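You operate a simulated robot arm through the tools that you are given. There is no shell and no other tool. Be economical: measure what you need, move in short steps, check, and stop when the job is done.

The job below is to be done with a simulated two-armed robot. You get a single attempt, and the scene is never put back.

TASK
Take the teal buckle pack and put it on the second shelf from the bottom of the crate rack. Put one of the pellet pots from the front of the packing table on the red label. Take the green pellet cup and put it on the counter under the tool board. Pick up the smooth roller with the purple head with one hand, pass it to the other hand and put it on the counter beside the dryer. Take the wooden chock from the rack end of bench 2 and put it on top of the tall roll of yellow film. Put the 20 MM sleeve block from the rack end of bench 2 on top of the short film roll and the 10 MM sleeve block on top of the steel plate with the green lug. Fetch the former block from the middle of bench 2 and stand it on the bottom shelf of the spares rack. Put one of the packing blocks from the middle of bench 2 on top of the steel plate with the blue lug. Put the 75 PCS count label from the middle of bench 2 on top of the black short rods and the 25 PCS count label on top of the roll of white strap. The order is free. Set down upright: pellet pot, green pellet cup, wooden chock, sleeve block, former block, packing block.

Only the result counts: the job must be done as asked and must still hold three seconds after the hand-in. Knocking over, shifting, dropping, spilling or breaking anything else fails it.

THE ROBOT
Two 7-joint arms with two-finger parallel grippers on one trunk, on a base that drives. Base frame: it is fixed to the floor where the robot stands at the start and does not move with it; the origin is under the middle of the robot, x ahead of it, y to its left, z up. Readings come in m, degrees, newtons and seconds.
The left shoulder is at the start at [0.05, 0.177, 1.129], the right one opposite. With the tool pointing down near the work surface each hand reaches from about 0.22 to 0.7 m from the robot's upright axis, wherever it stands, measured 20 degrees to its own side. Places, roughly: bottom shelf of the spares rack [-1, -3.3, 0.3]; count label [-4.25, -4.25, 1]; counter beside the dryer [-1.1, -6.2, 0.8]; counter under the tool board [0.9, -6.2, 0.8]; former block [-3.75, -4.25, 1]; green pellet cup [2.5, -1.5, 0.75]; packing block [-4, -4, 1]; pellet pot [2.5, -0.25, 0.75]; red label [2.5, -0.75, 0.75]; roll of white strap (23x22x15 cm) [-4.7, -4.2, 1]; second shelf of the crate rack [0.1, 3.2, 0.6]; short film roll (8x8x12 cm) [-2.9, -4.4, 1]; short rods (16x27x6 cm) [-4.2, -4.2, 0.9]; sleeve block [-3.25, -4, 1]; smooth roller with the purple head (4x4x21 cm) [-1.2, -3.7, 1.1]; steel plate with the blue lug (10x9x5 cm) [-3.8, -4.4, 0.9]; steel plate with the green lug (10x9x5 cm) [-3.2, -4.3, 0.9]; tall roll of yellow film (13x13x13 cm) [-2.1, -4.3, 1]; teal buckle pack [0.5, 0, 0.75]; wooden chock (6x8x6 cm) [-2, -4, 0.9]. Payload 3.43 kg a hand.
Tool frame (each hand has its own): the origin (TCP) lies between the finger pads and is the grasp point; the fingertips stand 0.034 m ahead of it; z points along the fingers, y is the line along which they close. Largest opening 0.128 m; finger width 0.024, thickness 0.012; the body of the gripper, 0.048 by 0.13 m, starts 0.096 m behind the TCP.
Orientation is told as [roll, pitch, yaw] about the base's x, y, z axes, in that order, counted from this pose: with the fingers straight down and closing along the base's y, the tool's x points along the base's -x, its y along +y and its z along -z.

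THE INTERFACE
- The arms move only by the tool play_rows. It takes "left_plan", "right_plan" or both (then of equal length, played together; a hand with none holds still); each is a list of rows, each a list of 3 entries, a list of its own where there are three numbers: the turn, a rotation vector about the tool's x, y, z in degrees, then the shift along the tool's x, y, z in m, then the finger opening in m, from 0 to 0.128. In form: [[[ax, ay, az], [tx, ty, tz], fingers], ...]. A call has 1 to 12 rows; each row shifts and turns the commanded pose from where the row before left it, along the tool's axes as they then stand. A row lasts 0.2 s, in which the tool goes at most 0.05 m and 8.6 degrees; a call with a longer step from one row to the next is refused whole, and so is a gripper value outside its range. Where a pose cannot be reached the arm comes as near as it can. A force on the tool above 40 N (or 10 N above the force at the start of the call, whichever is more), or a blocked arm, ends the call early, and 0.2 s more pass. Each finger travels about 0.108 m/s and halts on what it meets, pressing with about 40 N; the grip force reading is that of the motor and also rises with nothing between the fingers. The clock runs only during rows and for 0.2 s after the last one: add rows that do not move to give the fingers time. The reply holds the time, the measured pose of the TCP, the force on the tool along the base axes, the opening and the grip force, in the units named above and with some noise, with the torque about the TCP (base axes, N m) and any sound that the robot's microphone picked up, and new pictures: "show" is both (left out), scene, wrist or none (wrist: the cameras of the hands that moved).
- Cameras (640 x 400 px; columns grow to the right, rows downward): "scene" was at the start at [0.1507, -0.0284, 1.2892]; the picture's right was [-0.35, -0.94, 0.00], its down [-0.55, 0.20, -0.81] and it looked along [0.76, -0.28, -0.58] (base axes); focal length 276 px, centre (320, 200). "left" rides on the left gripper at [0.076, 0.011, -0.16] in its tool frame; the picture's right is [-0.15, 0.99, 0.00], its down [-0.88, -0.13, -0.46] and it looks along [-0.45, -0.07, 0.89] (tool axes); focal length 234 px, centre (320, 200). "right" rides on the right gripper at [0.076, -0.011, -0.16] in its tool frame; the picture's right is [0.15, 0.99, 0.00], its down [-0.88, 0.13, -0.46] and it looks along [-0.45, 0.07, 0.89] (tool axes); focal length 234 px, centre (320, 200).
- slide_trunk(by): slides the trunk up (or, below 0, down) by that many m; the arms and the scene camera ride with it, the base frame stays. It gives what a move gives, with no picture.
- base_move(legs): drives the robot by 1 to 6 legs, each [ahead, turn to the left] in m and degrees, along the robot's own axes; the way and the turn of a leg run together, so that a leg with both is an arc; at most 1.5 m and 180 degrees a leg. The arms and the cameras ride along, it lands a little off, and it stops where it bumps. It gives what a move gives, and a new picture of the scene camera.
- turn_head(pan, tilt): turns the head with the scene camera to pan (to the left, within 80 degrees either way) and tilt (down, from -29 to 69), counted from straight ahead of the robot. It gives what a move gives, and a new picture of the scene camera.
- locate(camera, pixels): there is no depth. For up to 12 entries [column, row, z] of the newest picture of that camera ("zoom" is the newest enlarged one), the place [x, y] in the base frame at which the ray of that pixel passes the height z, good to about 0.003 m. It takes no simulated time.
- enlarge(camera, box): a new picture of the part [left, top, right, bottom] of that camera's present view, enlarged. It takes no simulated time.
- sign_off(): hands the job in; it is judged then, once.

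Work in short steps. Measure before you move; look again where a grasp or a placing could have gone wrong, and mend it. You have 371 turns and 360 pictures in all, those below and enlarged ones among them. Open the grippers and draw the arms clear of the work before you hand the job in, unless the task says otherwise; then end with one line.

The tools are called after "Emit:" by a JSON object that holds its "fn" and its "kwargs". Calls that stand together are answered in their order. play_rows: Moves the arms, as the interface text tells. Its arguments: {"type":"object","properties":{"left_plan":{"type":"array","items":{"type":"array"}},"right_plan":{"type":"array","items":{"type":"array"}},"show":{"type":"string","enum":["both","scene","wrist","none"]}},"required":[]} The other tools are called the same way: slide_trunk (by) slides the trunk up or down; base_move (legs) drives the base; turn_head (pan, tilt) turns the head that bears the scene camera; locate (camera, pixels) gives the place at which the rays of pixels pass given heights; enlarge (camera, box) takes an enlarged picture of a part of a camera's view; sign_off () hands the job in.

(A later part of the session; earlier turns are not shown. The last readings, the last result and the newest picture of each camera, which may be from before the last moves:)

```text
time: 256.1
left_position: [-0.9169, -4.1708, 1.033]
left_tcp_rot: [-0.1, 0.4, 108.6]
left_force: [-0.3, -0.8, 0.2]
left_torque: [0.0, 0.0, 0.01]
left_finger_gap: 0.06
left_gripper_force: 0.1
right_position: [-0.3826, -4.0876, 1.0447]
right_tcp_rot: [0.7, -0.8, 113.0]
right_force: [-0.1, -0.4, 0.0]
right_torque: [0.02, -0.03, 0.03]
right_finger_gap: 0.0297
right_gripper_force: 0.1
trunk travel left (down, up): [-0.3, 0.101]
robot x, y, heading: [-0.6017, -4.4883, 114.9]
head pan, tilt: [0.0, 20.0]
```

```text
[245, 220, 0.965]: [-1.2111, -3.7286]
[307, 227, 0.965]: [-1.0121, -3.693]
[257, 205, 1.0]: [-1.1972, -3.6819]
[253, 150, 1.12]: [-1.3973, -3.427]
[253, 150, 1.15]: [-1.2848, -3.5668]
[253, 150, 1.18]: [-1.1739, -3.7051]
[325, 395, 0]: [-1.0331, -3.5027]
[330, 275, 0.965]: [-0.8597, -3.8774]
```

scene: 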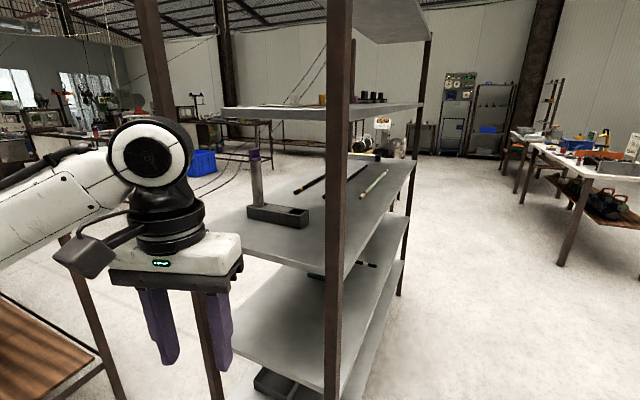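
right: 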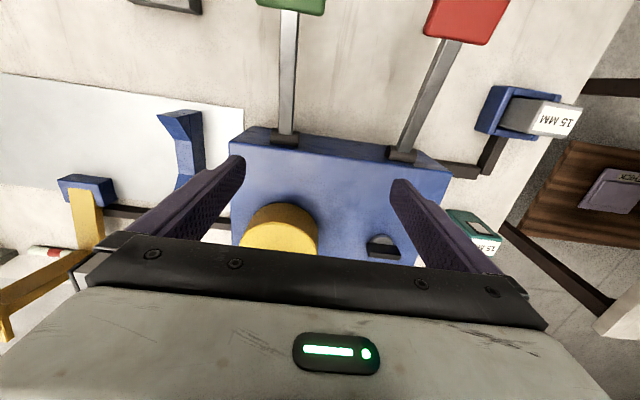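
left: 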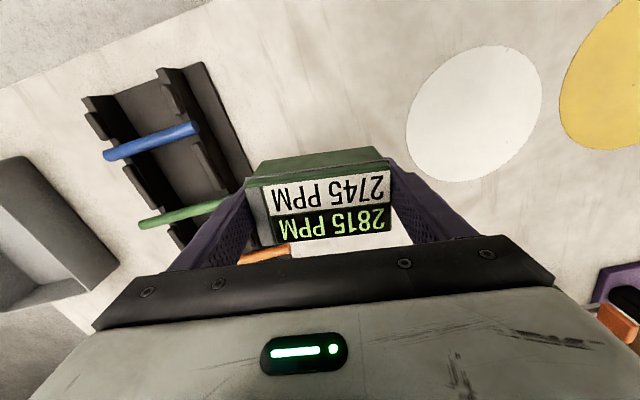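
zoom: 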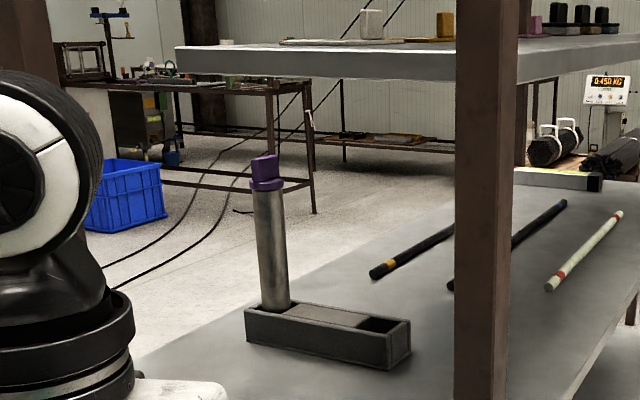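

Roller axis ≈(-1.195,-3.675), top ≈1.175, holder top ≈1.005. Pitch the left hand to horizontal while creeping forward and up.

Emit:
{"fn": "play_rows", "kwargs": {"left_plan": [[[0, -8.2, 0], [-0.0138, 0, -0.004], 0.08], [[0, -8.2, 0], [-0.0142, 0, -0.0021], 0.08], [[0, -8.2, 0], [-0.0143, 0, 0], 0.08], [[0, -8.2, 0], [-0.0142, 0, 0.002], 0.08], [[0, -8.2, 0], [-0.0137, 0, 0.004], 0.08], [[0, -8.2, 0], [-0.013, 0, 0.0059], 0.08], [[0, -8.2, 0], [-0.0121, 0, 0.0078], 0.08], [[0, -8.2, 0], [-0.0109, 0, 0.0093], 0.08], [[0, -8.2, 0], [-0.0094, 0, 0.0108], 0.08], [[0, -8.2, 0], [-0.0077, 0, 0.012], 0.08], [[0, -8.0, 0], [-0.006, 0, 0.013], 0.08]], "show": "both"}}

```text
time: 258.5
left_position: [-0.9661, -4.0277, 1.077]
left_tcp_rot: [-37.0, -89.6, 145.6]
left_force: [-0.1, -0.2, -0.5]
left_torque: [-0.02, 0.01, 0.0]
left_finger_gap: 0.0801
left_gripper_force: 0.1
right_position: [-0.3837, -4.0872, 1.0467]
right_tcp_rot: [0.7, -0.7, 113.1]
right_force: [0.0, -0.1, 1.0]
right_torque: [-0.06, -0.01, 0.0]
right_finger_gap: 0.0299
right_gripper_force: 0.0
trunk travel left (down, up): [-0.3, 0.101]
robot x, y, heading: [-0.6005, -4.491, 114.8]
head pan, tilt: [0.0, 20.0]
```

scene: 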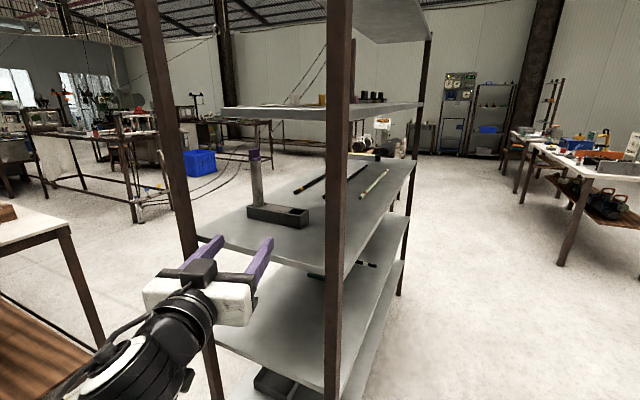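
left: 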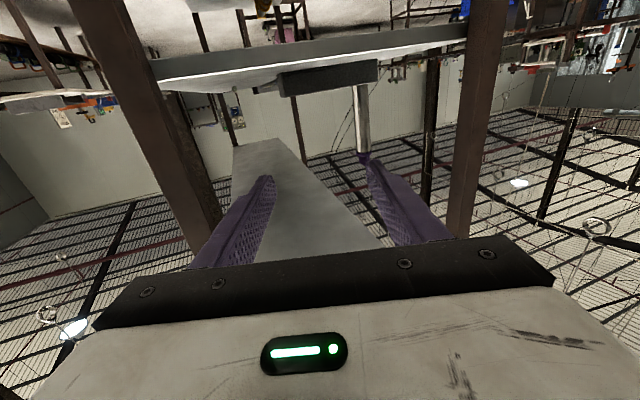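

Triangulate the shaft between the left wrist and scene cameras.

Emit:
{"fn": "locate", "kwargs": {"camera": "left", "pixels": [[362, 110, 1.05], [362, 110, 1.08], [362, 110, 1.1], [363, 150, 1.13], [363, 150, 1.15]]}}

Emit:
{"fn": "locate", "kwargs": {"camera": "scene", "pixels": [[257.4, 185.6, 1.05], [257.4, 185.6, 1.07], [257.4, 185.6, 1.09], [254, 157, 1.13], [254, 157, 1.16]]}}

```text
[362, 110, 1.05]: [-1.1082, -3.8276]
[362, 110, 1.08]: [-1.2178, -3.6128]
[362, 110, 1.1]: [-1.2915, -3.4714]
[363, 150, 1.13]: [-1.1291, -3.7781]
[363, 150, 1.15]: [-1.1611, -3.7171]
```

```text
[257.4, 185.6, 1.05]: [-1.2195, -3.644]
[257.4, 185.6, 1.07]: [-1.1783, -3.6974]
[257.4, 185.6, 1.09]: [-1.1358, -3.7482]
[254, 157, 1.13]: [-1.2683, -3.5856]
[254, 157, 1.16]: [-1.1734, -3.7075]
```

Shift 9.4 cm left to align with the roller, raise 2 cm, and advance 0.2 m; then look again.

Emit:
{"fn": "play_rows", "kwargs": {"left_plan": [[[0, 0, 0], [-0.01, 0.047, 0], 0.08], [[0, 0, 0], [-0.01, 0.047, 0], 0.08], [[0, 0, 0], [0, 0, 0.04], 0.08], [[0, 0, 0], [0, 0, 0.04], 0.08], [[0, 0, 0], [0, 0, 0.04], 0.08], [[0, 0, 0], [0, 0, 0.04], 0.08], [[0, 0, 0], [0, 0, 0.04], 0.08]], "show": "both"}}

```text
time: 259.7
left_position: [-1.083, -3.9647, 1.0976]
left_tcp_rot: [-41.1, -89.8, 149.1]
left_force: [5.5, -21.3, -0.9]
left_torque: [0.06, 0.0, -1.0]
left_finger_gap: 0.0784
left_gripper_force: 0.1
right_position: [-0.3844, -4.089, 1.0459]
right_tcp_rot: [0.8, -0.8, 113.1]
right_force: [-0.5, 0.8, 0.2]
right_torque: [-0.04, -0.03, 0.03]
right_finger_gap: 0.0299
right_gripper_force: 0.0
trunk travel left (down, up): [-0.3, 0.101]
robot x, y, heading: [-0.6016, -4.4914, 115.3]
head pan, tilt: [0.0, 20.0]
stopped in row 5 (left hand): the force on the tool passed its limit (the readings are from after the stop); the commanded pose is now the measured one
```

scene: 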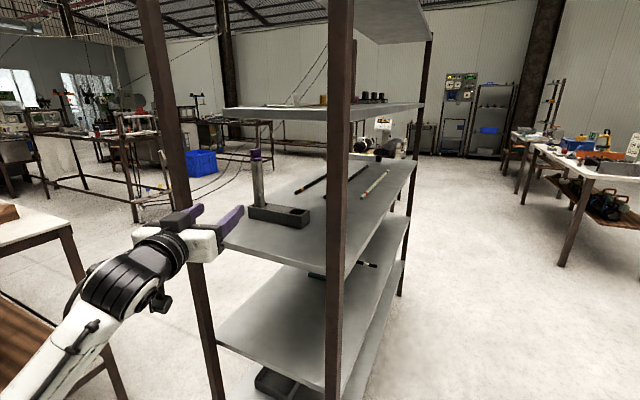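
left: 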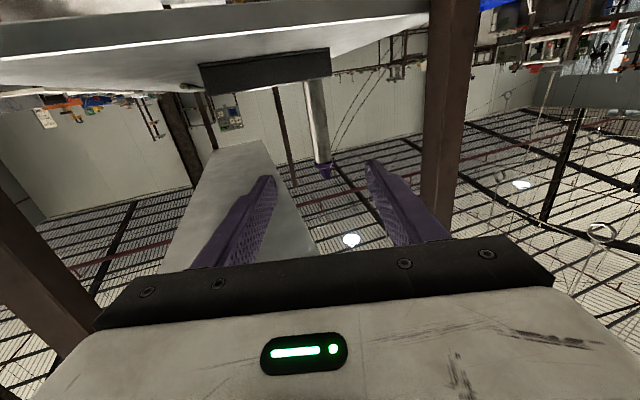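

Something touched (force on the right finger). Check where the fingertip appears versus the scene.

Emit:
{"fn": "enlarge", "kwargs": {"camera": "scene", "box": [130, 130, 330, 270]}}

Emit:
{"fn": "locate", "kwargs": {"camera": "scene", "pixels": [[241, 210, 1.1], [200, 208, 1.1], [250, 212, 1.0]]}}

```text
2.86 times, centred on (230, 200) of scene
```

zoom: 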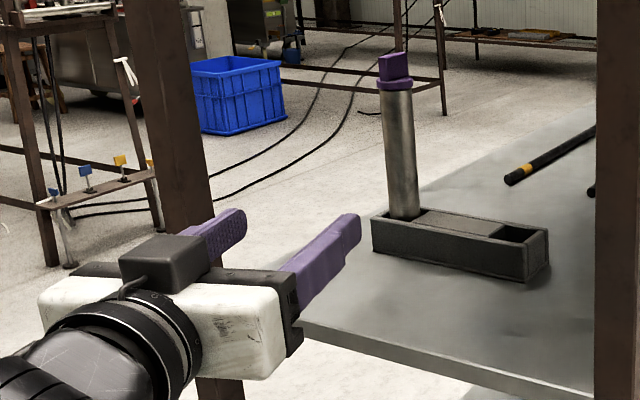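

```text
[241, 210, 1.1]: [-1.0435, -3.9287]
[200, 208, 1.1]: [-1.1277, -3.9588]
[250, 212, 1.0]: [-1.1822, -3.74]
```

Locate the near-left post in both cameras to understand the contact.

Emit:
{"fn": "locate", "kwargs": {"camera": "scene", "pixels": [[191, 200, 1.1], [191, 200, 1.15], [191, 200, 1.05], [171, 200, 1.1], [171, 200, 1.05]]}}

Emit:
{"fn": "locate", "kwargs": {"camera": "left", "pixels": [[427, 120, 1.08], [427, 120, 1.06], [427, 120, 1.1], [478, 120, 1.08], [478, 120, 1.1], [425, 200, 1.15], [425, 200, 1.2]]}}

```text
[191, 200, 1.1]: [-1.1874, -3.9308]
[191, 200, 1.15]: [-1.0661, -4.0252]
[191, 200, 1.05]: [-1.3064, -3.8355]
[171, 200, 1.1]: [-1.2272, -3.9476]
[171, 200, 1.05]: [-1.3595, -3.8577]
```

```text
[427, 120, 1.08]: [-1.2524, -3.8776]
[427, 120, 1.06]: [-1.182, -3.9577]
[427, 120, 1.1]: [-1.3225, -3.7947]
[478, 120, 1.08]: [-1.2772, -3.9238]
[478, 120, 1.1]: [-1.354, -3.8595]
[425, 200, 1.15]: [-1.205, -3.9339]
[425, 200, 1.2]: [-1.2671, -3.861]
```

Nothing visible explains the contact. Back off, raise 5 cm and shift left 3 cm, and probe once more gently.

Emit:
{"fn": "play_rows", "kwargs": {"left_plan": [[[0, 0, 0], [0, 0, -0.03], 0.08], [[0, 0, 0], [-0.045, 0, 0], 0.08], [[0, 0, 0], [0, 0.02, 0], 0.07], [[0, 0, 0], [0, 0, 0.012], 0.07], [[0, 0, 0], [0, 0, 0.012], 0.07], [[0, 0, 0], [0, 0, 0.012], 0.07], [[0, 0, 0], [0, 0, 0.01], 0.07], [[0, 0, 0], [0, 0, 0.01], 0.07], [[0, 0, 0], [0, 0, 0.01], 0.07]], "show": "wrist"}}

```text
time: 261.2
left_position: [-1.1062, -3.9628, 1.1392]
left_tcp_rot: [-6.4, -89.5, 114.3]
left_force: [7.5, -27.1, -1.7]
left_torque: [0.13, 0.03, -1.25]
left_finger_gap: 0.0692
left_gripper_force: 0.0
right_position: [-0.3844, -4.0903, 1.0486]
right_tcp_rot: [0.6, -0.9, 113.2]
right_force: [0.5, -0.3, 0.1]
right_torque: [0.03, 0.0, -0.03]
right_finger_gap: 0.03
right_gripper_force: 0.0
trunk travel left (down, up): [-0.3, 0.101]
robot x, y, heading: [-0.6008, -4.489, 115.1]
head pan, tilt: [0.0, 20.0]
stopped in row 7 (left hand): the force on the tool passed its limit (the readings are from after the stop); the commanded pose is now the measured one
```

left: 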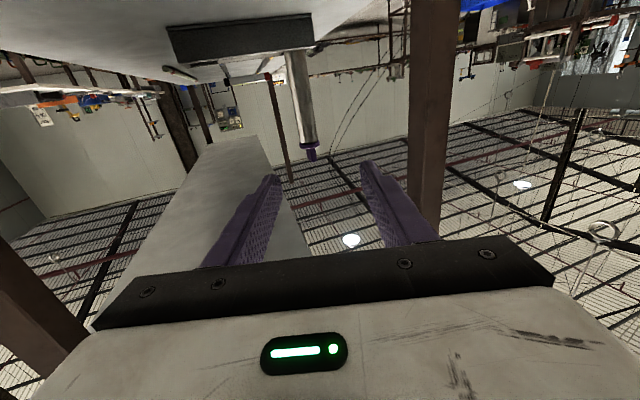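

The rack's end is effectively closed, so I'll use its open east side with the right arm instead. First retract the left hand and pitch it back down.

Emit:
{"fn": "play_rows", "kwargs": {"left_plan": [[[0, 0, 0], [0, 0, -0.045], 0.06], [[0, 8.2, 0], [0, 0, -0.04], 0.06], [[0, 8.2, 0], [0, 0, -0.035], 0.06], [[0, 8.2, 0], [0, 0, -0.02], 0.06], [[0, 8.2, 0], [0, 0, -0.01], 0.06], [[0, 8.2, 0], [0, 0, 0], 0.06], [[0, 8.2, 0], [0, 0, 0], 0.06], [[0, 8.2, 0], [0, 0, 0], 0.06], [[0, 8.2, 0], [0, 0, 0], 0.06], [[0, 8.2, 0], [0, 0, 0], 0.06], [[0, 8.2, 0], [0, 0, 0], 0.06], [[0, 7.5, 0], [0, 0, 0], 0.06]], "show": "none"}}

```text
time: 263.8
left_position: [-1.0604, -4.0994, 1.155]
left_tcp_rot: [-0.1, 0.4, 107.8]
left_force: [-0.5, -0.4, 0.4]
left_torque: [-0.03, 0.0, -0.03]
left_finger_gap: 0.06
left_gripper_force: 0.0
right_position: [-0.3856, -4.0871, 1.0468]
right_tcp_rot: [0.6, -0.7, 113.2]
right_force: [-0.8, 0.4, 0.6]
right_torque: [0.0, 0.0, 0.0]
right_finger_gap: 0.0299
right_gripper_force: 0.0
trunk travel left (down, up): [-0.3, 0.101]
robot x, y, heading: [-0.6002, -4.4883, 115.2]
head pan, tilt: [0.0, 20.0]
```

Emit:
{"fn": "play_rows", "kwargs": {"left_plan": [[[0, 0, 0], [0.045, 0, 0], 0.06], [[0, 0, 0], [0.045, 0, 0], 0.06], [[0, 0, 0], [0.045, 0, 0], 0.06], [[0, 0, 0], [0.045, 0, 0], 0.06], [[0, 0, 0], [0.045, 0, 0], 0.06]], "show": "none"}}

Emit:
{"fn": "base_move", "kwargs": {"legs": [[0, -65], [0.5, 0], [0, 28], [0.85, 0], [0, 122]]}}

Emit:
{"fn": "turn_head", "kwargs": {"pan": 0, "tilt": 20}}

```text
time: 265.0
left_position: [-0.9915, -4.3134, 1.154]
left_tcp_rot: [-0.1, 0.4, 108.0]
left_force: [0.2, -0.3, 0.3]
left_torque: [0.03, -0.01, 0.0]
left_finger_gap: 0.06
left_gripper_force: 0.0
right_position: [-0.386, -4.0872, 1.0459]
right_tcp_rot: [0.7, -0.9, 113.3]
right_force: [0.6, 0.1, 0.2]
right_torque: [0.02, 0.0, -0.01]
right_finger_gap: 0.0298
right_gripper_force: 0.1
trunk travel left (down, up): [-0.3, 0.101]
robot x, y, heading: [-0.5979, -4.487, 115.2]
head pan, tilt: [0.0, 20.0]
```

```text
time: 281.4
left_position: [-0.3227, -3.6504, 1.154]
left_tcp_rot: [-0.1, 0.3, -165.7]
left_force: [0.3, 0.6, 0.4]
left_torque: [-0.03, 0.01, 0.02]
left_finger_gap: 0.06
left_gripper_force: 0.0
right_position: [-0.5084, -3.0315, 1.0467]
right_tcp_rot: [0.7, -0.7, -160.4]
right_force: [-0.9, 0.2, 0.2]
right_torque: [0.0, -0.03, -0.01]
right_finger_gap: 0.0299
right_gripper_force: 0.1
trunk travel left (down, up): [-0.3, 0.101]
robot x, y, heading: [-0.1197, -3.2697, -158.4]
head pan, tilt: [0.0, 20.0]
```

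scene: 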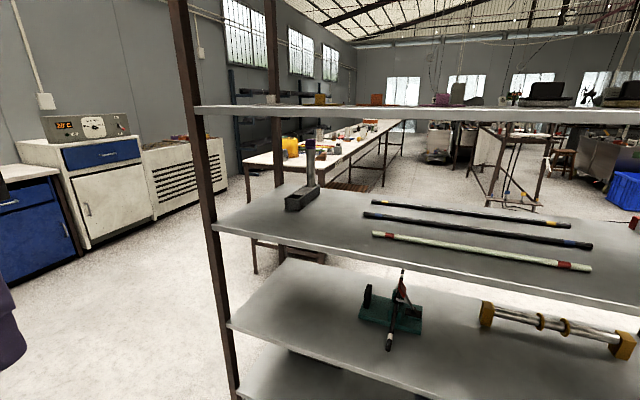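

```text
time: 282.0
left_position: [-0.3223, -3.65, 1.1532]
left_tcp_rot: [-0.1, 0.4, -165.7]
left_force: [0.1, -0.5, 1.1]
left_torque: [-0.01, -0.01, -0.01]
left_finger_gap: 0.0599
left_gripper_force: 0.0
right_position: [-0.5091, -3.0318, 1.0469]
right_tcp_rot: [0.8, -0.7, -160.4]
right_force: [-0.1, -1.0, -0.1]
right_torque: [0.0, 0.04, 0.01]
right_finger_gap: 0.0299
right_gripper_force: 0.1
trunk travel left (down, up): [-0.3, 0.101]
robot x, y, heading: [-0.123, -3.2645, -157.9]
head pan, tilt: [0.0, 20.0]
```

scene: 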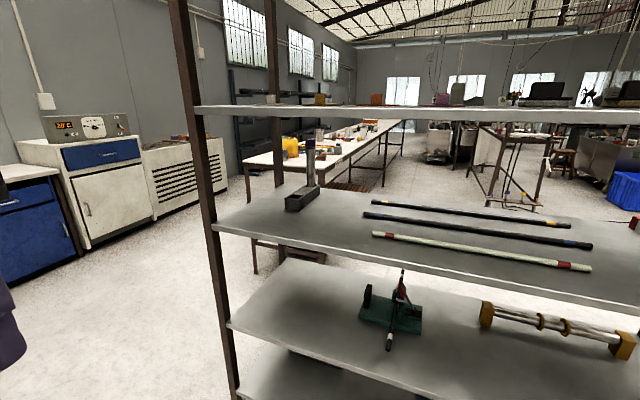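

Good view; zoom on the roller.

Emit:
{"fn": "enlarge", "kwargs": {"camera": "scene", "box": [260, 120, 380, 230]}}

```text
3.64 times, centred on (320, 175) of scene
```

zoom: 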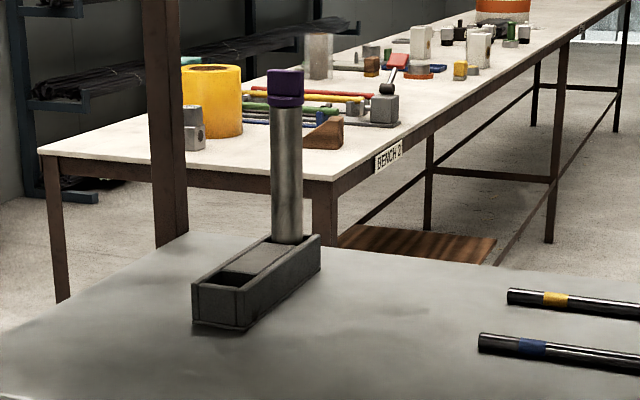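

Emit:
{"fn": "locate", "kwargs": {"camera": "zoom", "pixels": [[287, 242, 1.0], [287, 242, 1.005], [285, 85, 1.16], [285, 85, 1.175], [285, 72, 1.175], [194, 325, 0.965], [245, 330, 0.965], [320, 258, 0.965], [193, 288, 1.0], [190, 270, 0.965]]}}

```text
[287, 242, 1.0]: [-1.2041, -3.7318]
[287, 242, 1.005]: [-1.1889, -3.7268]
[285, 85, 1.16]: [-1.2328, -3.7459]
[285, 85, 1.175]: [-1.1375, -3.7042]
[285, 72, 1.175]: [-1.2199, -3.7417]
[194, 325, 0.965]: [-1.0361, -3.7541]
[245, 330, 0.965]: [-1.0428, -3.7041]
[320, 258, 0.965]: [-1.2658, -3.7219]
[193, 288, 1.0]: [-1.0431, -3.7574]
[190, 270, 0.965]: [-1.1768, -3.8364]
```

Roller axis ≈(-1.163,-3.718), shaft z 1.013–1.15. Pitch the right hand to horizontal, moving forward/up and opening.

Emit:
{"fn": "play_rows", "kwargs": {"right_plan": [[[0, -8.2, 0], [-0.0187, 0, -0.0033], 0.05], [[0, -8.2, 0], [-0.019, 0, -0.0007], 0.08], [[0, -8.2, 0], [-0.0189, 0, 0.002], 0.08], [[0, -8.2, 0], [-0.0184, 0, 0.0048], 0.08], [[0, -8.2, 0], [-0.0175, 0, 0.0073], 0.08], [[0, -8.2, 0], [-0.0163, 0, 0.0097], 0.08], [[0, -8.2, 0], [-0.0148, 0, 0.012], 0.08], [[0, -8.2, 0], [-0.0129, 0, 0.0139], 0.08], [[0, -8.2, 0], [-0.0108, 0, 0.0156], 0.08], [[0, -8.2, 0], [-0.0084, 0, 0.017], 0.08], [[0, -8.0, 0], [-0.006, 0, 0.018], 0.08]], "show": "scene"}}

```text
time: 284.4
left_position: [-0.3222, -3.6498, 1.1551]
left_tcp_rot: [0.0, 0.4, -165.6]
left_force: [-0.5, 0.6, -0.4]
left_torque: [-0.04, 0.0, 0.0]
left_finger_gap: 0.0601
left_gripper_force: 0.1
right_position: [-0.7042, -3.0474, 1.08]
right_tcp_rot: [-2.2, -81.6, -162.5]
right_force: [-1.6, 0.1, 9.3]
right_torque: [0.28, -1.05, 0.01]
right_finger_gap: 0.0799
right_gripper_force: 0.0
right hand out of reach, approached as far as the arm can: row 6, 7, 8, 10, 11
trunk travel left (down, up): [-0.3, 0.101]
robot x, y, heading: [-0.1236, -3.2729, -158.5]
head pan, tilt: [0.0, 20.0]
```

scene: 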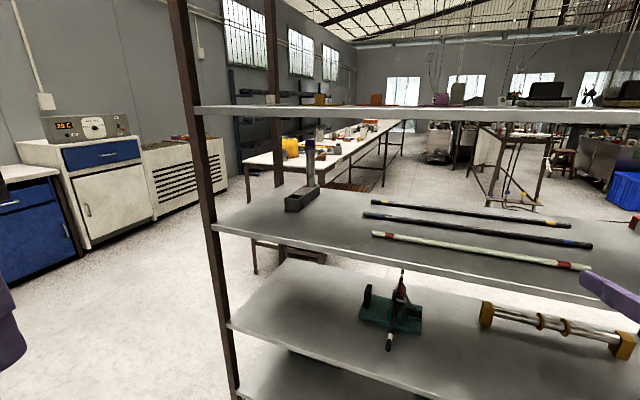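

The right hand reads an odd 9 N; look at it.

Emit:
{"fn": "turn_head", "kwargs": {"pan": -45, "tilt": 30}}

```text
time: 285.5
left_position: [-0.3232, -3.6492, 1.1538]
left_tcp_rot: [-0.1, 0.4, -165.6]
left_force: [0.3, 0.6, -0.4]
left_torque: [-0.04, 0.03, -0.02]
left_finger_gap: 0.06
left_gripper_force: 0.2
right_position: [-0.706, -3.0466, 1.0745]
right_tcp_rot: [-1.8, -80.7, -163.0]
right_force: [-1.2, -0.1, -0.2]
right_torque: [0.0, -0.02, -0.01]
right_finger_gap: 0.0799
right_gripper_force: 0.1
trunk travel left (down, up): [-0.3, 0.101]
robot x, y, heading: [-0.122, -3.2691, -158.4]
head pan, tilt: [-45.0, 30.0]
```

scene: 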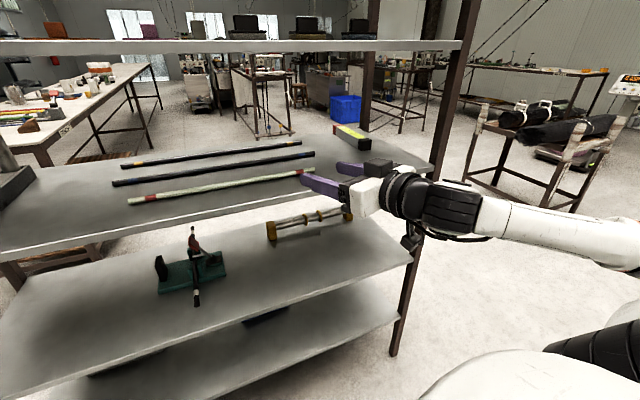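

No contact visible. Turn the base 8° left, shift the right hand in line with the roller and level it.

Emit:
{"fn": "base_move", "kwargs": {"legs": [[0, 8]]}}

Emit:
{"fn": "play_rows", "kwargs": {"right_plan": [[[0, -4.6, 0], [0, 0.04, 0], 0.08], [[0, -4.6, 0], [0, 0.04, 0], 0.08], [[0, 0, 0], [-0.01, 0.04, 0], 0.08], [[0, 0, 0], [-0.01, 0.04, 0], 0.08], [[0, 0, 0], [-0.01, 0.04, 0], 0.08], [[0, 0, 0], [-0.005, 0.04, 0], 0.08], [[0, 0, 0], [0, 0.04, 0], 0.08], [[0, 0, 0], [0, 0.018, 0], 0.08]], "show": "none"}}

Emit:
{"fn": "turn_head", "kwargs": {"pan": 0, "tilt": 25}}

```text
time: 286.5
left_position: [-0.2685, -3.6751, 1.1547]
left_tcp_rot: [-0.1, 0.3, -157.6]
left_force: [-0.1, 0.0, -1.3]
left_torque: [-0.01, -0.01, 0.0]
left_finger_gap: 0.0599
left_gripper_force: 0.1
right_position: [-0.7315, -3.1328, 1.0901]
right_tcp_rot: [0.3, -83.0, -157.1]
right_force: [0.1, -0.9, -0.5]
right_torque: [-0.02, 0.0, 0.0]
right_finger_gap: 0.0799
right_gripper_force: 0.1
trunk travel left (down, up): [-0.3, 0.101]
robot x, y, heading: [-0.1245, -3.2721, -150.5]
head pan, tilt: [-45.0, 30.0]
```

scene: 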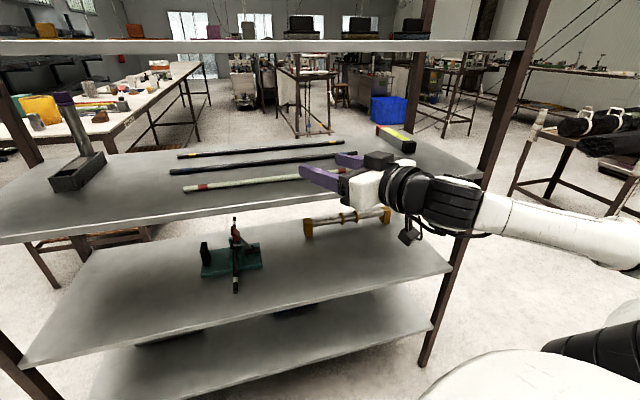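

```text
time: 288.3
left_position: [-0.2684, -3.6737, 1.1537]
left_tcp_rot: [-0.1, 0.4, -157.6]
left_force: [0.0, 0.4, 0.2]
left_torque: [0.02, -0.05, 0.0]
left_finger_gap: 0.0598
left_gripper_force: 0.1
right_position: [-0.7021, -3.2594, 1.2047]
right_tcp_rot: [176.2, -87.9, 27.1]
right_force: [0.4, 0.6, -0.5]
right_torque: [-0.01, 0.01, 0.02]
right_finger_gap: 0.08
right_gripper_force: 0.1
right hand out of reach, approached as far as the arm can: row 1, 2, 3, 4, 5, 6, 7
trunk travel left (down, up): [-0.3, 0.101]
robot x, y, heading: [-0.1204, -3.2693, -150.1]
head pan, tilt: [-45.0, 30.0]
```

```text
time: 289.5
left_position: [-0.2681, -3.6756, 1.1546]
left_tcp_rot: [-0.1, 0.3, -157.6]
left_force: [-0.8, 1.1, -0.3]
left_torque: [0.0, 0.01, 0.02]
left_finger_gap: 0.0598
left_gripper_force: 0.0
right_position: [-0.7001, -3.2605, 1.2053]
right_tcp_rot: [178.5, -88.0, 24.7]
right_force: [0.1, 0.1, 0.1]
right_torque: [-0.02, -0.02, -0.02]
right_finger_gap: 0.0803
right_gripper_force: 0.1
trunk travel left (down, up): [-0.3, 0.101]
robot x, y, heading: [-0.1221, -3.2684, -150.6]
head pan, tilt: [0.0, 25.0]
```

scene: 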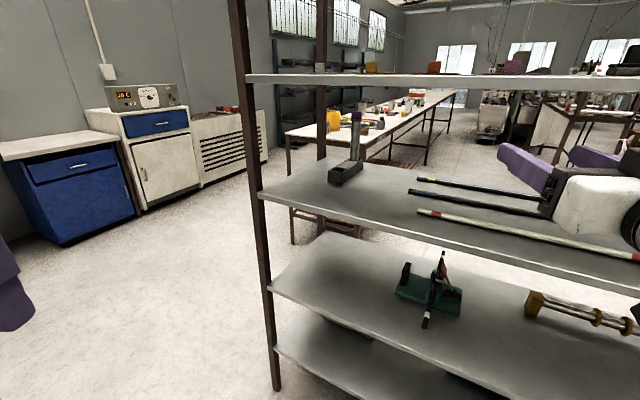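

The right wrist is too close to the body. Extend forward and down first.

Emit:
{"fn": "play_rows", "kwargs": {"right_plan": [[[0, 0, 0], [0.02, 0, 0.03], 0.08], [[0, 0, 0], [0.025, 0, 0.03], 0.08], [[0, 0, 0], [0.025, 0.01, 0.03], 0.08], [[0, 0, 0], [0.025, 0.02, 0.02], 0.08], [[0, 0, 0], [0, 0.03, 0], 0.08], [[0, 0, 0], [0, 0.03, 0], 0.08]], "show": "scene"}}

```text
time: 290.9
left_position: [-0.2678, -3.6756, 1.155]
left_tcp_rot: [-0.1, 0.4, -157.7]
left_force: [0.0, 0.8, 0.2]
left_torque: [0.03, 0.05, 0.03]
left_finger_gap: 0.0599
left_gripper_force: 0.1
right_position: [-0.7211, -3.3475, 1.2147]
right_tcp_rot: [178.0, -87.8, 25.1]
right_force: [0.3, 0.4, 0.3]
right_torque: [-0.01, -0.02, -0.05]
right_finger_gap: 0.0798
right_gripper_force: 0.1
right hand out of reach, approached as far as the arm can: row 1, 2, 3, 4
trunk travel left (down, up): [-0.3, 0.101]
robot x, y, heading: [-0.1221, -3.2732, -150.4]
head pan, tilt: [0.0, 25.0]
```

scene: 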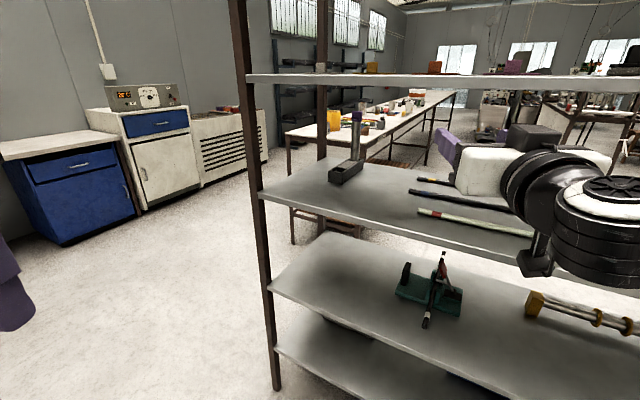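

Lateral moves work; shift further left, then try down.

Emit:
{"fn": "play_rows", "kwargs": {"right_plan": [[[0, 0, 0], [0, 0.03, 0], 0.08], [[0, 0, 0], [0, 0.03, 0], 0.08], [[0, 0, 0], [0, 0.03, 0], 0.08], [[0, 0, 0], [0.02, 0, 0], 0.08], [[0, 0, 0], [0.02, 0, 0], 0.08], [[0, 0, 0], [0.02, 0, 0.01], 0.08], [[0, 0, 0], [0.02, 0, 0.01], 0.08], [[0, 0, 0], [0.02, 0, 0.01], 0.08]], "show": "none"}}

```text
time: 292.7
left_position: [-0.2678, -3.675, 1.1544]
left_tcp_rot: [-0.1, 0.4, -157.6]
left_force: [-0.3, 0.1, -0.9]
left_torque: [0.02, 0.01, 0.01]
left_finger_gap: 0.0598
left_gripper_force: 0.1
right_position: [-0.718, -3.4438, 1.1173]
right_tcp_rot: [178.3, -87.8, 24.9]
right_force: [0.1, 0.0, -0.6]
right_torque: [0.03, 0.02, 0.02]
right_finger_gap: 0.0802
right_gripper_force: 0.2
trunk travel left (down, up): [-0.3, 0.101]
robot x, y, heading: [-0.12, -3.2676, -150.5]
head pan, tilt: [0.0, 25.0]
```

Now aligned and level at z 1.117. Drive forward 0.3 m, bringing the hand into the rack's side opening.

Emit:
{"fn": "base_move", "kwargs": {"legs": [[0.3, 0]]}}

Emit:
{"fn": "enlarge", "kwargs": {"camera": "right", "box": [0, 0, 640, 400]}}

```text
time: 294.7
left_position: [-0.5065, -3.8174, 1.1622]
left_tcp_rot: [-0.4, -1.0, -157.5]
left_force: [0.1, -0.1, -0.2]
left_torque: [0.01, 0.01, 0.01]
left_finger_gap: 0.0601
left_gripper_force: 0.0
right_position: [-0.9562, -3.5876, 1.1387]
right_tcp_rot: [-178.0, -85.8, 21.2]
right_force: [0.5, 0.2, 0.9]
right_torque: [-0.02, -0.01, 0.02]
right_finger_gap: 0.0797
right_gripper_force: 0.1
trunk travel left (down, up): [-0.3, 0.101]
robot x, y, heading: [-0.3775, -3.4182, -150.2]
head pan, tilt: [0.0, 25.0]
```

scene: 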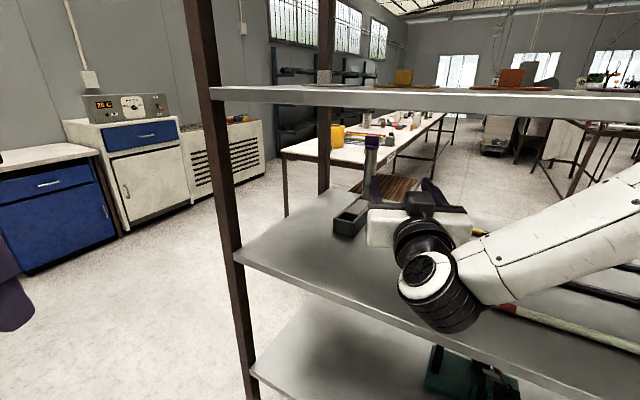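

```text
1.00 times, centred on (320, 200) of right
```

zoom: 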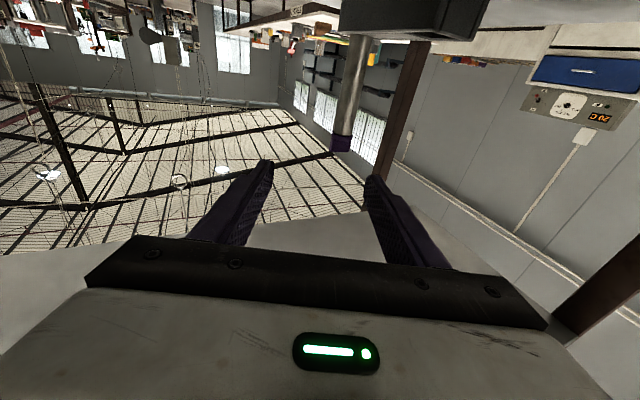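

Correct the small tilt, shift 4 cm left, lower 2 cm and advance 0.11 m; then check.

Emit:
{"fn": "play_rows", "kwargs": {"right_plan": [[[0, 4, 0], [0.01, 0.02, 0], 0.08], [[0, 0, 0], [0.013, 0.02, 0], 0.08], [[0, 0, 0], [0, 0, 0.04], 0.08], [[0, 0, 0], [0, 0, 0.04], 0.08], [[0, 0, 0], [0, 0, 0.03], 0.08], [[0, 0, 0], [0, 0, 0], 0.08]], "show": "both"}}

```text
time: 296.3
left_position: [-0.5042, -3.8172, 1.159]
left_tcp_rot: [-0.4, -0.9, -157.6]
left_force: [0.0, 0.1, -0.6]
left_torque: [0.03, 0.03, 0.0]
left_finger_gap: 0.0598
left_gripper_force: 0.0
right_position: [-1.0383, -3.6713, 1.1222]
right_tcp_rot: [-162.0, -89.0, 5.5]
right_force: [-0.2, -0.2, -0.1]
right_torque: [0.01, -0.02, 0.02]
right_finger_gap: 0.0801
right_gripper_force: 0.1
trunk travel left (down, up): [-0.3, 0.101]
robot x, y, heading: [-0.3768, -3.421, -150.5]
head pan, tilt: [0.0, 25.0]
stopped in row 6 (right hand): the arm was blocked; the commanded pose is now the measured one
```

scene: 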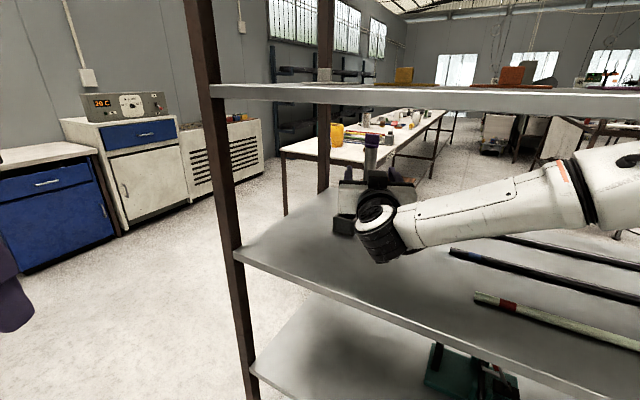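
right: 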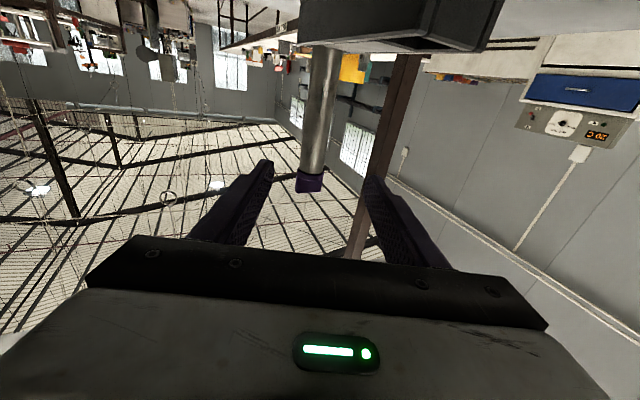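

Roller is centred between the fingers, 0.13 m ahead. Nudge 1.4 cm right, then drive the base 8 cm forward.

Emit:
{"fn": "play_rows", "kwargs": {"right_plan": [[[0, 0, 0], [0, -0.014, 0], 0.08]], "show": "none"}}

Emit:
{"fn": "base_move", "kwargs": {"legs": [[0.08, 0]]}}

Emit:
{"fn": "enlarge", "kwargs": {"camera": "right", "box": [0, 0, 640, 400]}}

```text
time: 296.9
left_position: [-0.5041, -3.8169, 1.1586]
left_tcp_rot: [-0.4, -0.7, -157.5]
left_force: [-0.4, 0.2, -0.2]
left_torque: [0.01, -0.02, 0.0]
left_finger_gap: 0.0599
left_gripper_force: 0.0
right_position: [-1.0401, -3.6625, 1.0957]
right_tcp_rot: [-30.9, -88.3, -124.9]
right_force: [0.3, 0.7, 0.2]
right_torque: [-0.01, -0.01, 0.02]
right_finger_gap: 0.0803
right_gripper_force: 0.0
trunk travel left (down, up): [-0.3, 0.101]
robot x, y, heading: [-0.3726, -3.4153, -150.6]
head pan, tilt: [0.0, 25.0]
stopped in row 1 (right hand): the arm was blocked; the commanded pose is now the measured one
```

```text
time: 297.6
left_position: [-0.5059, -3.8146, 1.1593]
left_tcp_rot: [-0.2, -0.6, -157.5]
left_force: [-0.2, 0.9, 0.4]
left_torque: [0.01, 0.02, 0.01]
left_finger_gap: 0.0601
left_gripper_force: 0.1
right_position: [-1.0408, -3.6616, 1.0917]
right_tcp_rot: [-25.0, -88.1, -130.7]
right_force: [-0.1, -0.9, 0.0]
right_torque: [-0.02, -0.03, 0.03]
right_finger_gap: 0.08
right_gripper_force: 0.1
trunk travel left (down, up): [-0.3, 0.101]
robot x, y, heading: [-0.3699, -3.4204, -151.2]
head pan, tilt: [0.0, 25.0]
stopped in leg 1: the robot was blocked; the commanded pose is now the measured one
```

scene: 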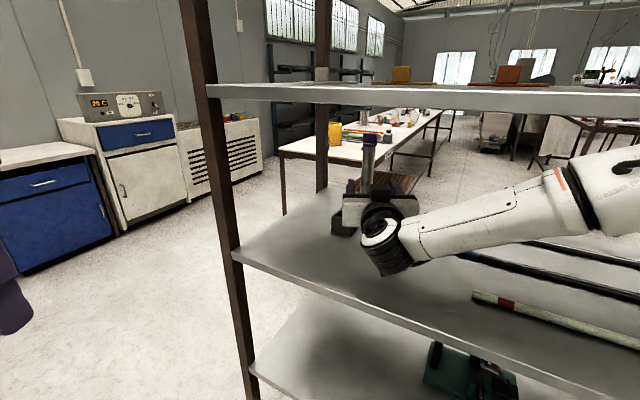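

```text
1.00 times, centred on (320, 200) of right
```

zoom: 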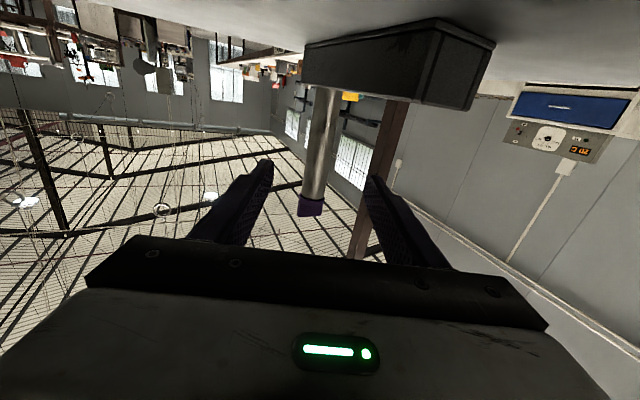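

Both arm and base report blocking; look at the right elbow/forearm relative to the upper shelf.

Emit:
{"fn": "turn_head", "kwargs": {"pan": -40, "tilt": 25}}

```text
time: 298.7
left_position: [-0.505, -3.816, 1.1599]
left_tcp_rot: [-0.3, -0.8, -157.4]
left_force: [0.5, -0.4, -0.2]
left_torque: [-0.02, 0.01, -0.01]
left_finger_gap: 0.0599
left_gripper_force: 0.1
right_position: [-1.0399, -3.6637, 1.0924]
right_tcp_rot: [-26.8, -88.2, -129.0]
right_force: [-0.8, -0.9, -0.5]
right_torque: [0.01, -0.01, -0.01]
right_finger_gap: 0.0801
right_gripper_force: 0.0
trunk travel left (down, up): [-0.3, 0.101]
robot x, y, heading: [-0.3766, -3.4172, -150.9]
head pan, tilt: [-40.0, 25.0]
```

scene: 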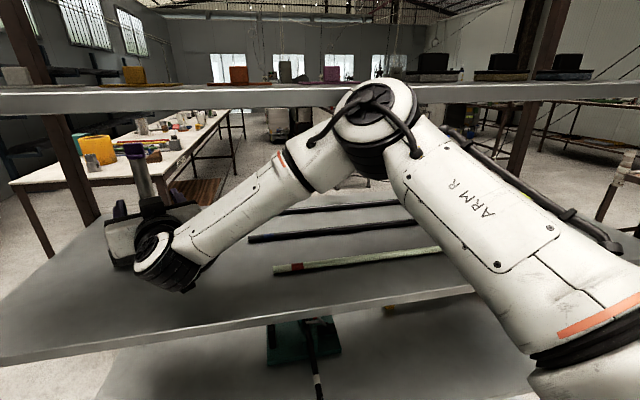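

The elbow touches the edge of shelf 4. Back off 0.3 m, lower the trunk 0.18 and raise the hand relative to it.

Emit:
{"fn": "base_move", "kwargs": {"legs": [[-0.3, 0]]}}

Emit:
{"fn": "slide_trunk", "kwargs": {"by": -0.18}}

Emit:
{"fn": "play_rows", "kwargs": {"right_plan": [[[0, 0, 0], [-0.035, 0, 0.01], 0.08], [[0, 0, 0], [-0.035, 0, 0.01], 0.08], [[0, 0, 0], [-0.035, 0, 0.01], 0.08], [[0, 0, 0], [-0.035, 0, 0.01], 0.08], [[0, 0, 0], [-0.035, 0, 0.01], 0.08], [[0, 0, 0], [-0.035, 0, 0.01], 0.08]], "show": "both"}}

```text
time: 300.7
left_position: [-0.259, -3.6742, 1.1554]
left_tcp_rot: [-0.1, 0.4, -157.3]
left_force: [-0.4, 0.2, 0.4]
left_torque: [0.02, 0.04, 0.03]
left_finger_gap: 0.0599
left_gripper_force: 0.0
right_position: [-0.7937, -3.5208, 1.0764]
right_tcp_rot: [-12.3, -87.1, -143.3]
right_force: [0.5, 0.6, 0.2]
right_torque: [0.0, -0.03, 0.03]
right_finger_gap: 0.0804
right_gripper_force: 0.2
trunk travel left (down, up): [-0.3, 0.101]
robot x, y, heading: [-0.1159, -3.2692, -150.8]
head pan, tilt: [-40.0, 25.0]
```

scene: 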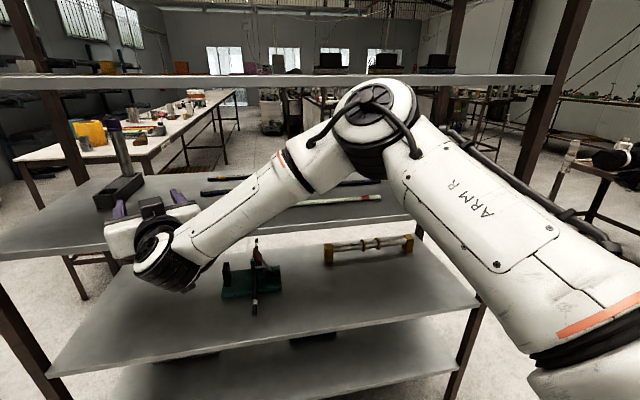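

```text
time: 302.0
left_position: [-0.2597, -3.6753, 1.0433]
left_tcp_rot: [0.0, 0.4, -157.5]
left_force: [0.6, 0.0, 0.4]
left_torque: [-0.04, 0.01, -0.01]
left_finger_gap: 0.0598
left_gripper_force: 0.1
right_position: [-0.7952, -3.5222, 0.9916]
right_tcp_rot: [-112.9, -89.2, -42.8]
right_force: [3.0, 0.1, 9.1]
right_torque: [0.27, 0.22, -0.21]
right_finger_gap: 0.0794
right_gripper_force: 0.0
trunk travel left (down, up): [-0.189, 0.212]
robot x, y, heading: [-0.1141, -3.273, -150.8]
head pan, tilt: [-40.0, 25.0]
stopped: the force on the tool passed its limit (the readings are from after the stop); the commanded pose is now the measured one
```

```text
time: 303.4
left_position: [-0.261, -3.674, 1.0433]
left_tcp_rot: [0.0, 0.4, -157.4]
left_force: [0.0, -0.2, 0.3]
left_torque: [-0.01, 0.0, 0.02]
left_finger_gap: 0.0599
left_gripper_force: 0.2
right_position: [-0.8512, -3.5504, 1.1968]
right_tcp_rot: [-75.6, -89.3, -80.3]
right_force: [-0.6, -0.4, -0.8]
right_torque: [0.02, -0.01, -0.01]
right_finger_gap: 0.0799
right_gripper_force: 0.1
trunk travel left (down, up): [-0.189, 0.212]
robot x, y, heading: [-0.1137, -3.274, -151.1]
head pan, tilt: [-40.0, 25.0]
```

scene: 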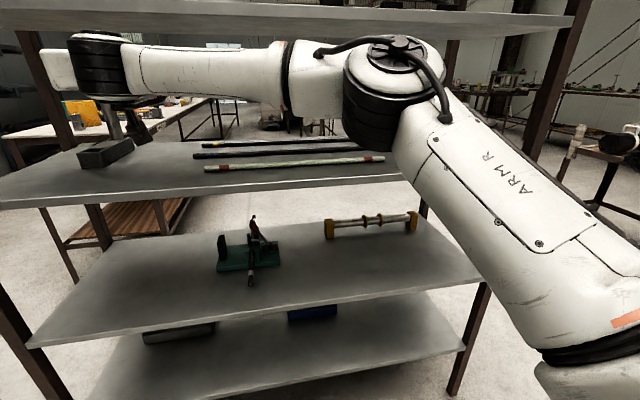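
right: 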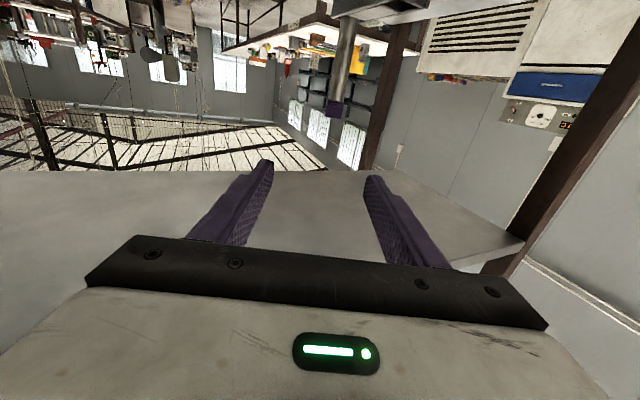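

Trunk stopped early as the hand's camera met the shelf edge (light); the hand is now at z 1.197. Lower the trunk 0.08 more, then advance and check.

Emit:
{"fn": "slide_trunk", "kwargs": {"by": -0.08}}

Emit:
{"fn": "base_move", "kwargs": {"legs": [[0.25, 0]]}}

Emit:
{"fn": "enlarge", "kwargs": {"camera": "right", "box": [0, 0, 640, 400]}}

```text
time: 304.5
left_position: [-0.2606, -3.6736, 0.9627]
left_tcp_rot: [0.0, 0.5, -157.4]
left_force: [0.3, -0.6, 0.9]
left_torque: [-0.01, -0.02, 0.01]
left_finger_gap: 0.0601
left_gripper_force: 0.0
right_position: [-0.8517, -3.5494, 1.1173]
right_tcp_rot: [-74.6, -89.3, -81.4]
right_force: [0.5, 0.6, 0.2]
right_torque: [-0.01, -0.01, 0.01]
right_finger_gap: 0.08
right_gripper_force: 0.1
trunk travel left (down, up): [-0.109, 0.292]
robot x, y, heading: [-0.1121, -3.2739, -150.9]
head pan, tilt: [-40.0, 25.0]
```

```text
time: 306.4
left_position: [-0.4783, -3.7973, 0.9623]
left_tcp_rot: [0.0, 0.5, -157.4]
left_force: [0.0, -0.1, 1.5]
left_torque: [-0.01, -0.01, 0.01]
left_finger_gap: 0.0599
left_gripper_force: 0.0
right_position: [-1.0713, -3.6716, 1.1173]
right_tcp_rot: [-74.0, -89.3, -81.9]
right_force: [-0.5, -0.4, 1.0]
right_torque: [0.0, 0.04, -0.04]
right_finger_gap: 0.0803
right_gripper_force: 0.0
trunk travel left (down, up): [-0.109, 0.292]
robot x, y, heading: [-0.334, -3.3939, -150.5]
head pan, tilt: [-40.0, 25.0]
```

scene: 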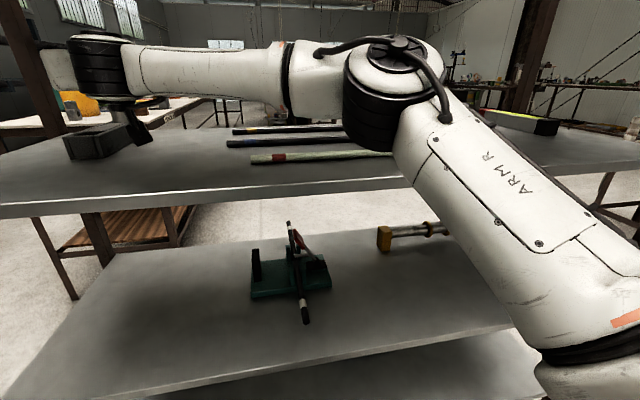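

```text
1.00 times, centred on (320, 200) of right
```

zoom: 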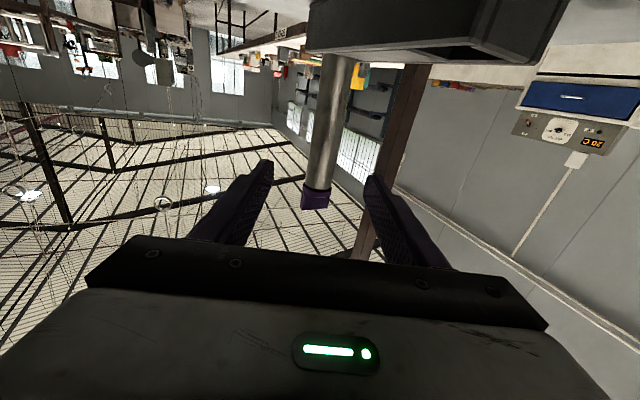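

Well aligned. Advance 0.1 m and look before closing.

Emit:
{"fn": "play_rows", "kwargs": {"right_plan": [[[0, 0, 0], [0, 0, 0.035], 0.08], [[0, 0, 0], [0, 0, 0.035], 0.08], [[0, 0, 0], [0, 0, 0.025], 0.08]], "show": "wrist"}}

```text
time: 307.2
left_position: [-0.4794, -3.7968, 0.9641]
left_tcp_rot: [0.0, 0.5, -157.4]
left_force: [0.9, 0.4, 0.9]
left_torque: [0.02, -0.03, 0.01]
left_finger_gap: 0.0598
left_gripper_force: 0.1
right_position: [-1.1414, -3.698, 1.111]
right_tcp_rot: [-72.8, -89.2, -83.0]
right_force: [-0.5, -0.7, 0.0]
right_torque: [-0.02, 0.0, 0.02]
right_finger_gap: 0.0801
right_gripper_force: 0.0
right hand out of reach, approached as far as the arm can: row 3
trunk travel left (down, up): [-0.109, 0.292]
robot x, y, heading: [-0.3321, -3.3968, -150.8]
head pan, tilt: [-40.0, 25.0]
```

right: 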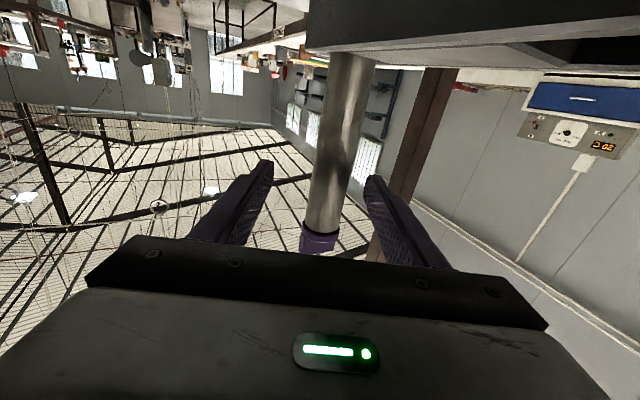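

Reach limit; drive the base 2.5 cm forward to seat the roller deeper.

Emit:
{"fn": "base_move", "kwargs": {"legs": [[0.03, 0]]}}

Emit:
{"fn": "enlarge", "kwargs": {"camera": "right", "box": [0, 0, 640, 400]}}

```text
time: 308.0
left_position: [-0.5056, -3.8117, 0.9641]
left_tcp_rot: [0.1, 0.5, -157.4]
left_force: [-0.4, 0.0, -0.3]
left_torque: [0.0, -0.04, 0.01]
left_finger_gap: 0.0598
left_gripper_force: 0.1
right_position: [-1.1687, -3.7127, 1.1114]
right_tcp_rot: [-73.3, -89.3, -82.6]
right_force: [0.3, 0.5, 0.0]
right_torque: [0.0, -0.01, -0.02]
right_finger_gap: 0.08
right_gripper_force: 0.0
trunk travel left (down, up): [-0.109, 0.292]
robot x, y, heading: [-0.3528, -3.411, -150.7]
head pan, tilt: [-40.0, 25.0]
```

scene: 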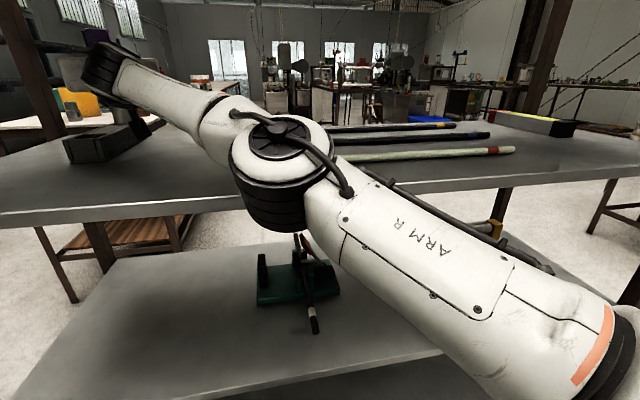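

```text
1.00 times, centred on (320, 200) of right
```

zoom: 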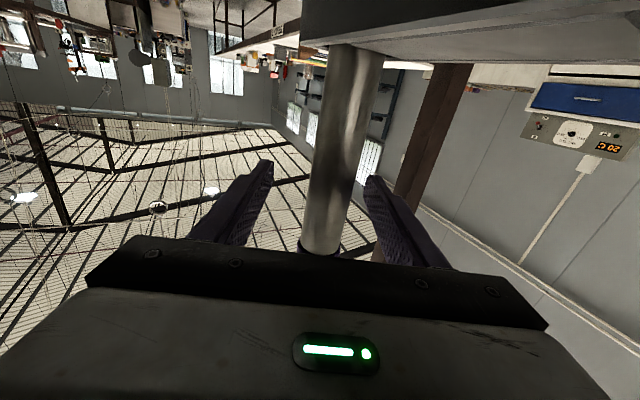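

Roller is at the TCP depth. Close the fingers.

Emit:
{"fn": "play_rows", "kwargs": {"right_plan": [[[0, 0, 0], [0, 0, 0], 0.05], [[0, 0, 0], [0, 0, 0], 0.03], [[0, 0, 0], [0, 0, 0], 0.02], [[0, 0, 0], [0, 0, 0], 0.015]], "show": "wrist"}}

```text
time: 309.0
left_position: [-0.5046, -3.812, 0.963]
left_tcp_rot: [-0.1, 0.5, -157.5]
left_force: [0.6, 0.3, -0.6]
left_torque: [0.02, 0.02, -0.02]
left_finger_gap: 0.0601
left_gripper_force: 0.0
right_position: [-1.1675, -3.7157, 1.111]
right_tcp_rot: [-67.1, -89.4, -88.5]
right_force: [3.2, -7.9, 0.5]
right_torque: [-0.9, -0.43, -0.08]
right_finger_gap: 0.0305
right_gripper_force: 40.3
trunk travel left (down, up): [-0.109, 0.292]
robot x, y, heading: [-0.3598, -3.4062, -150.8]
head pan, tilt: [-40.0, 25.0]
```

right: 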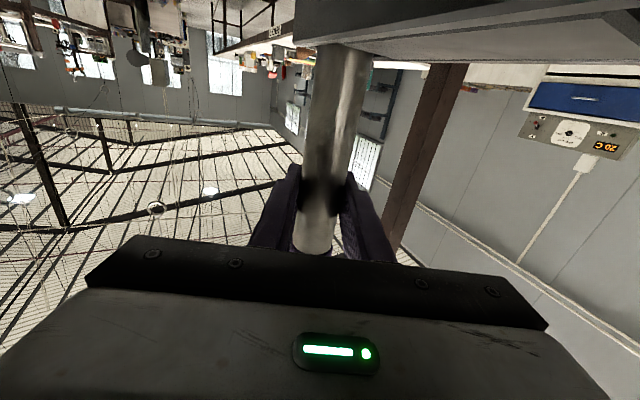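

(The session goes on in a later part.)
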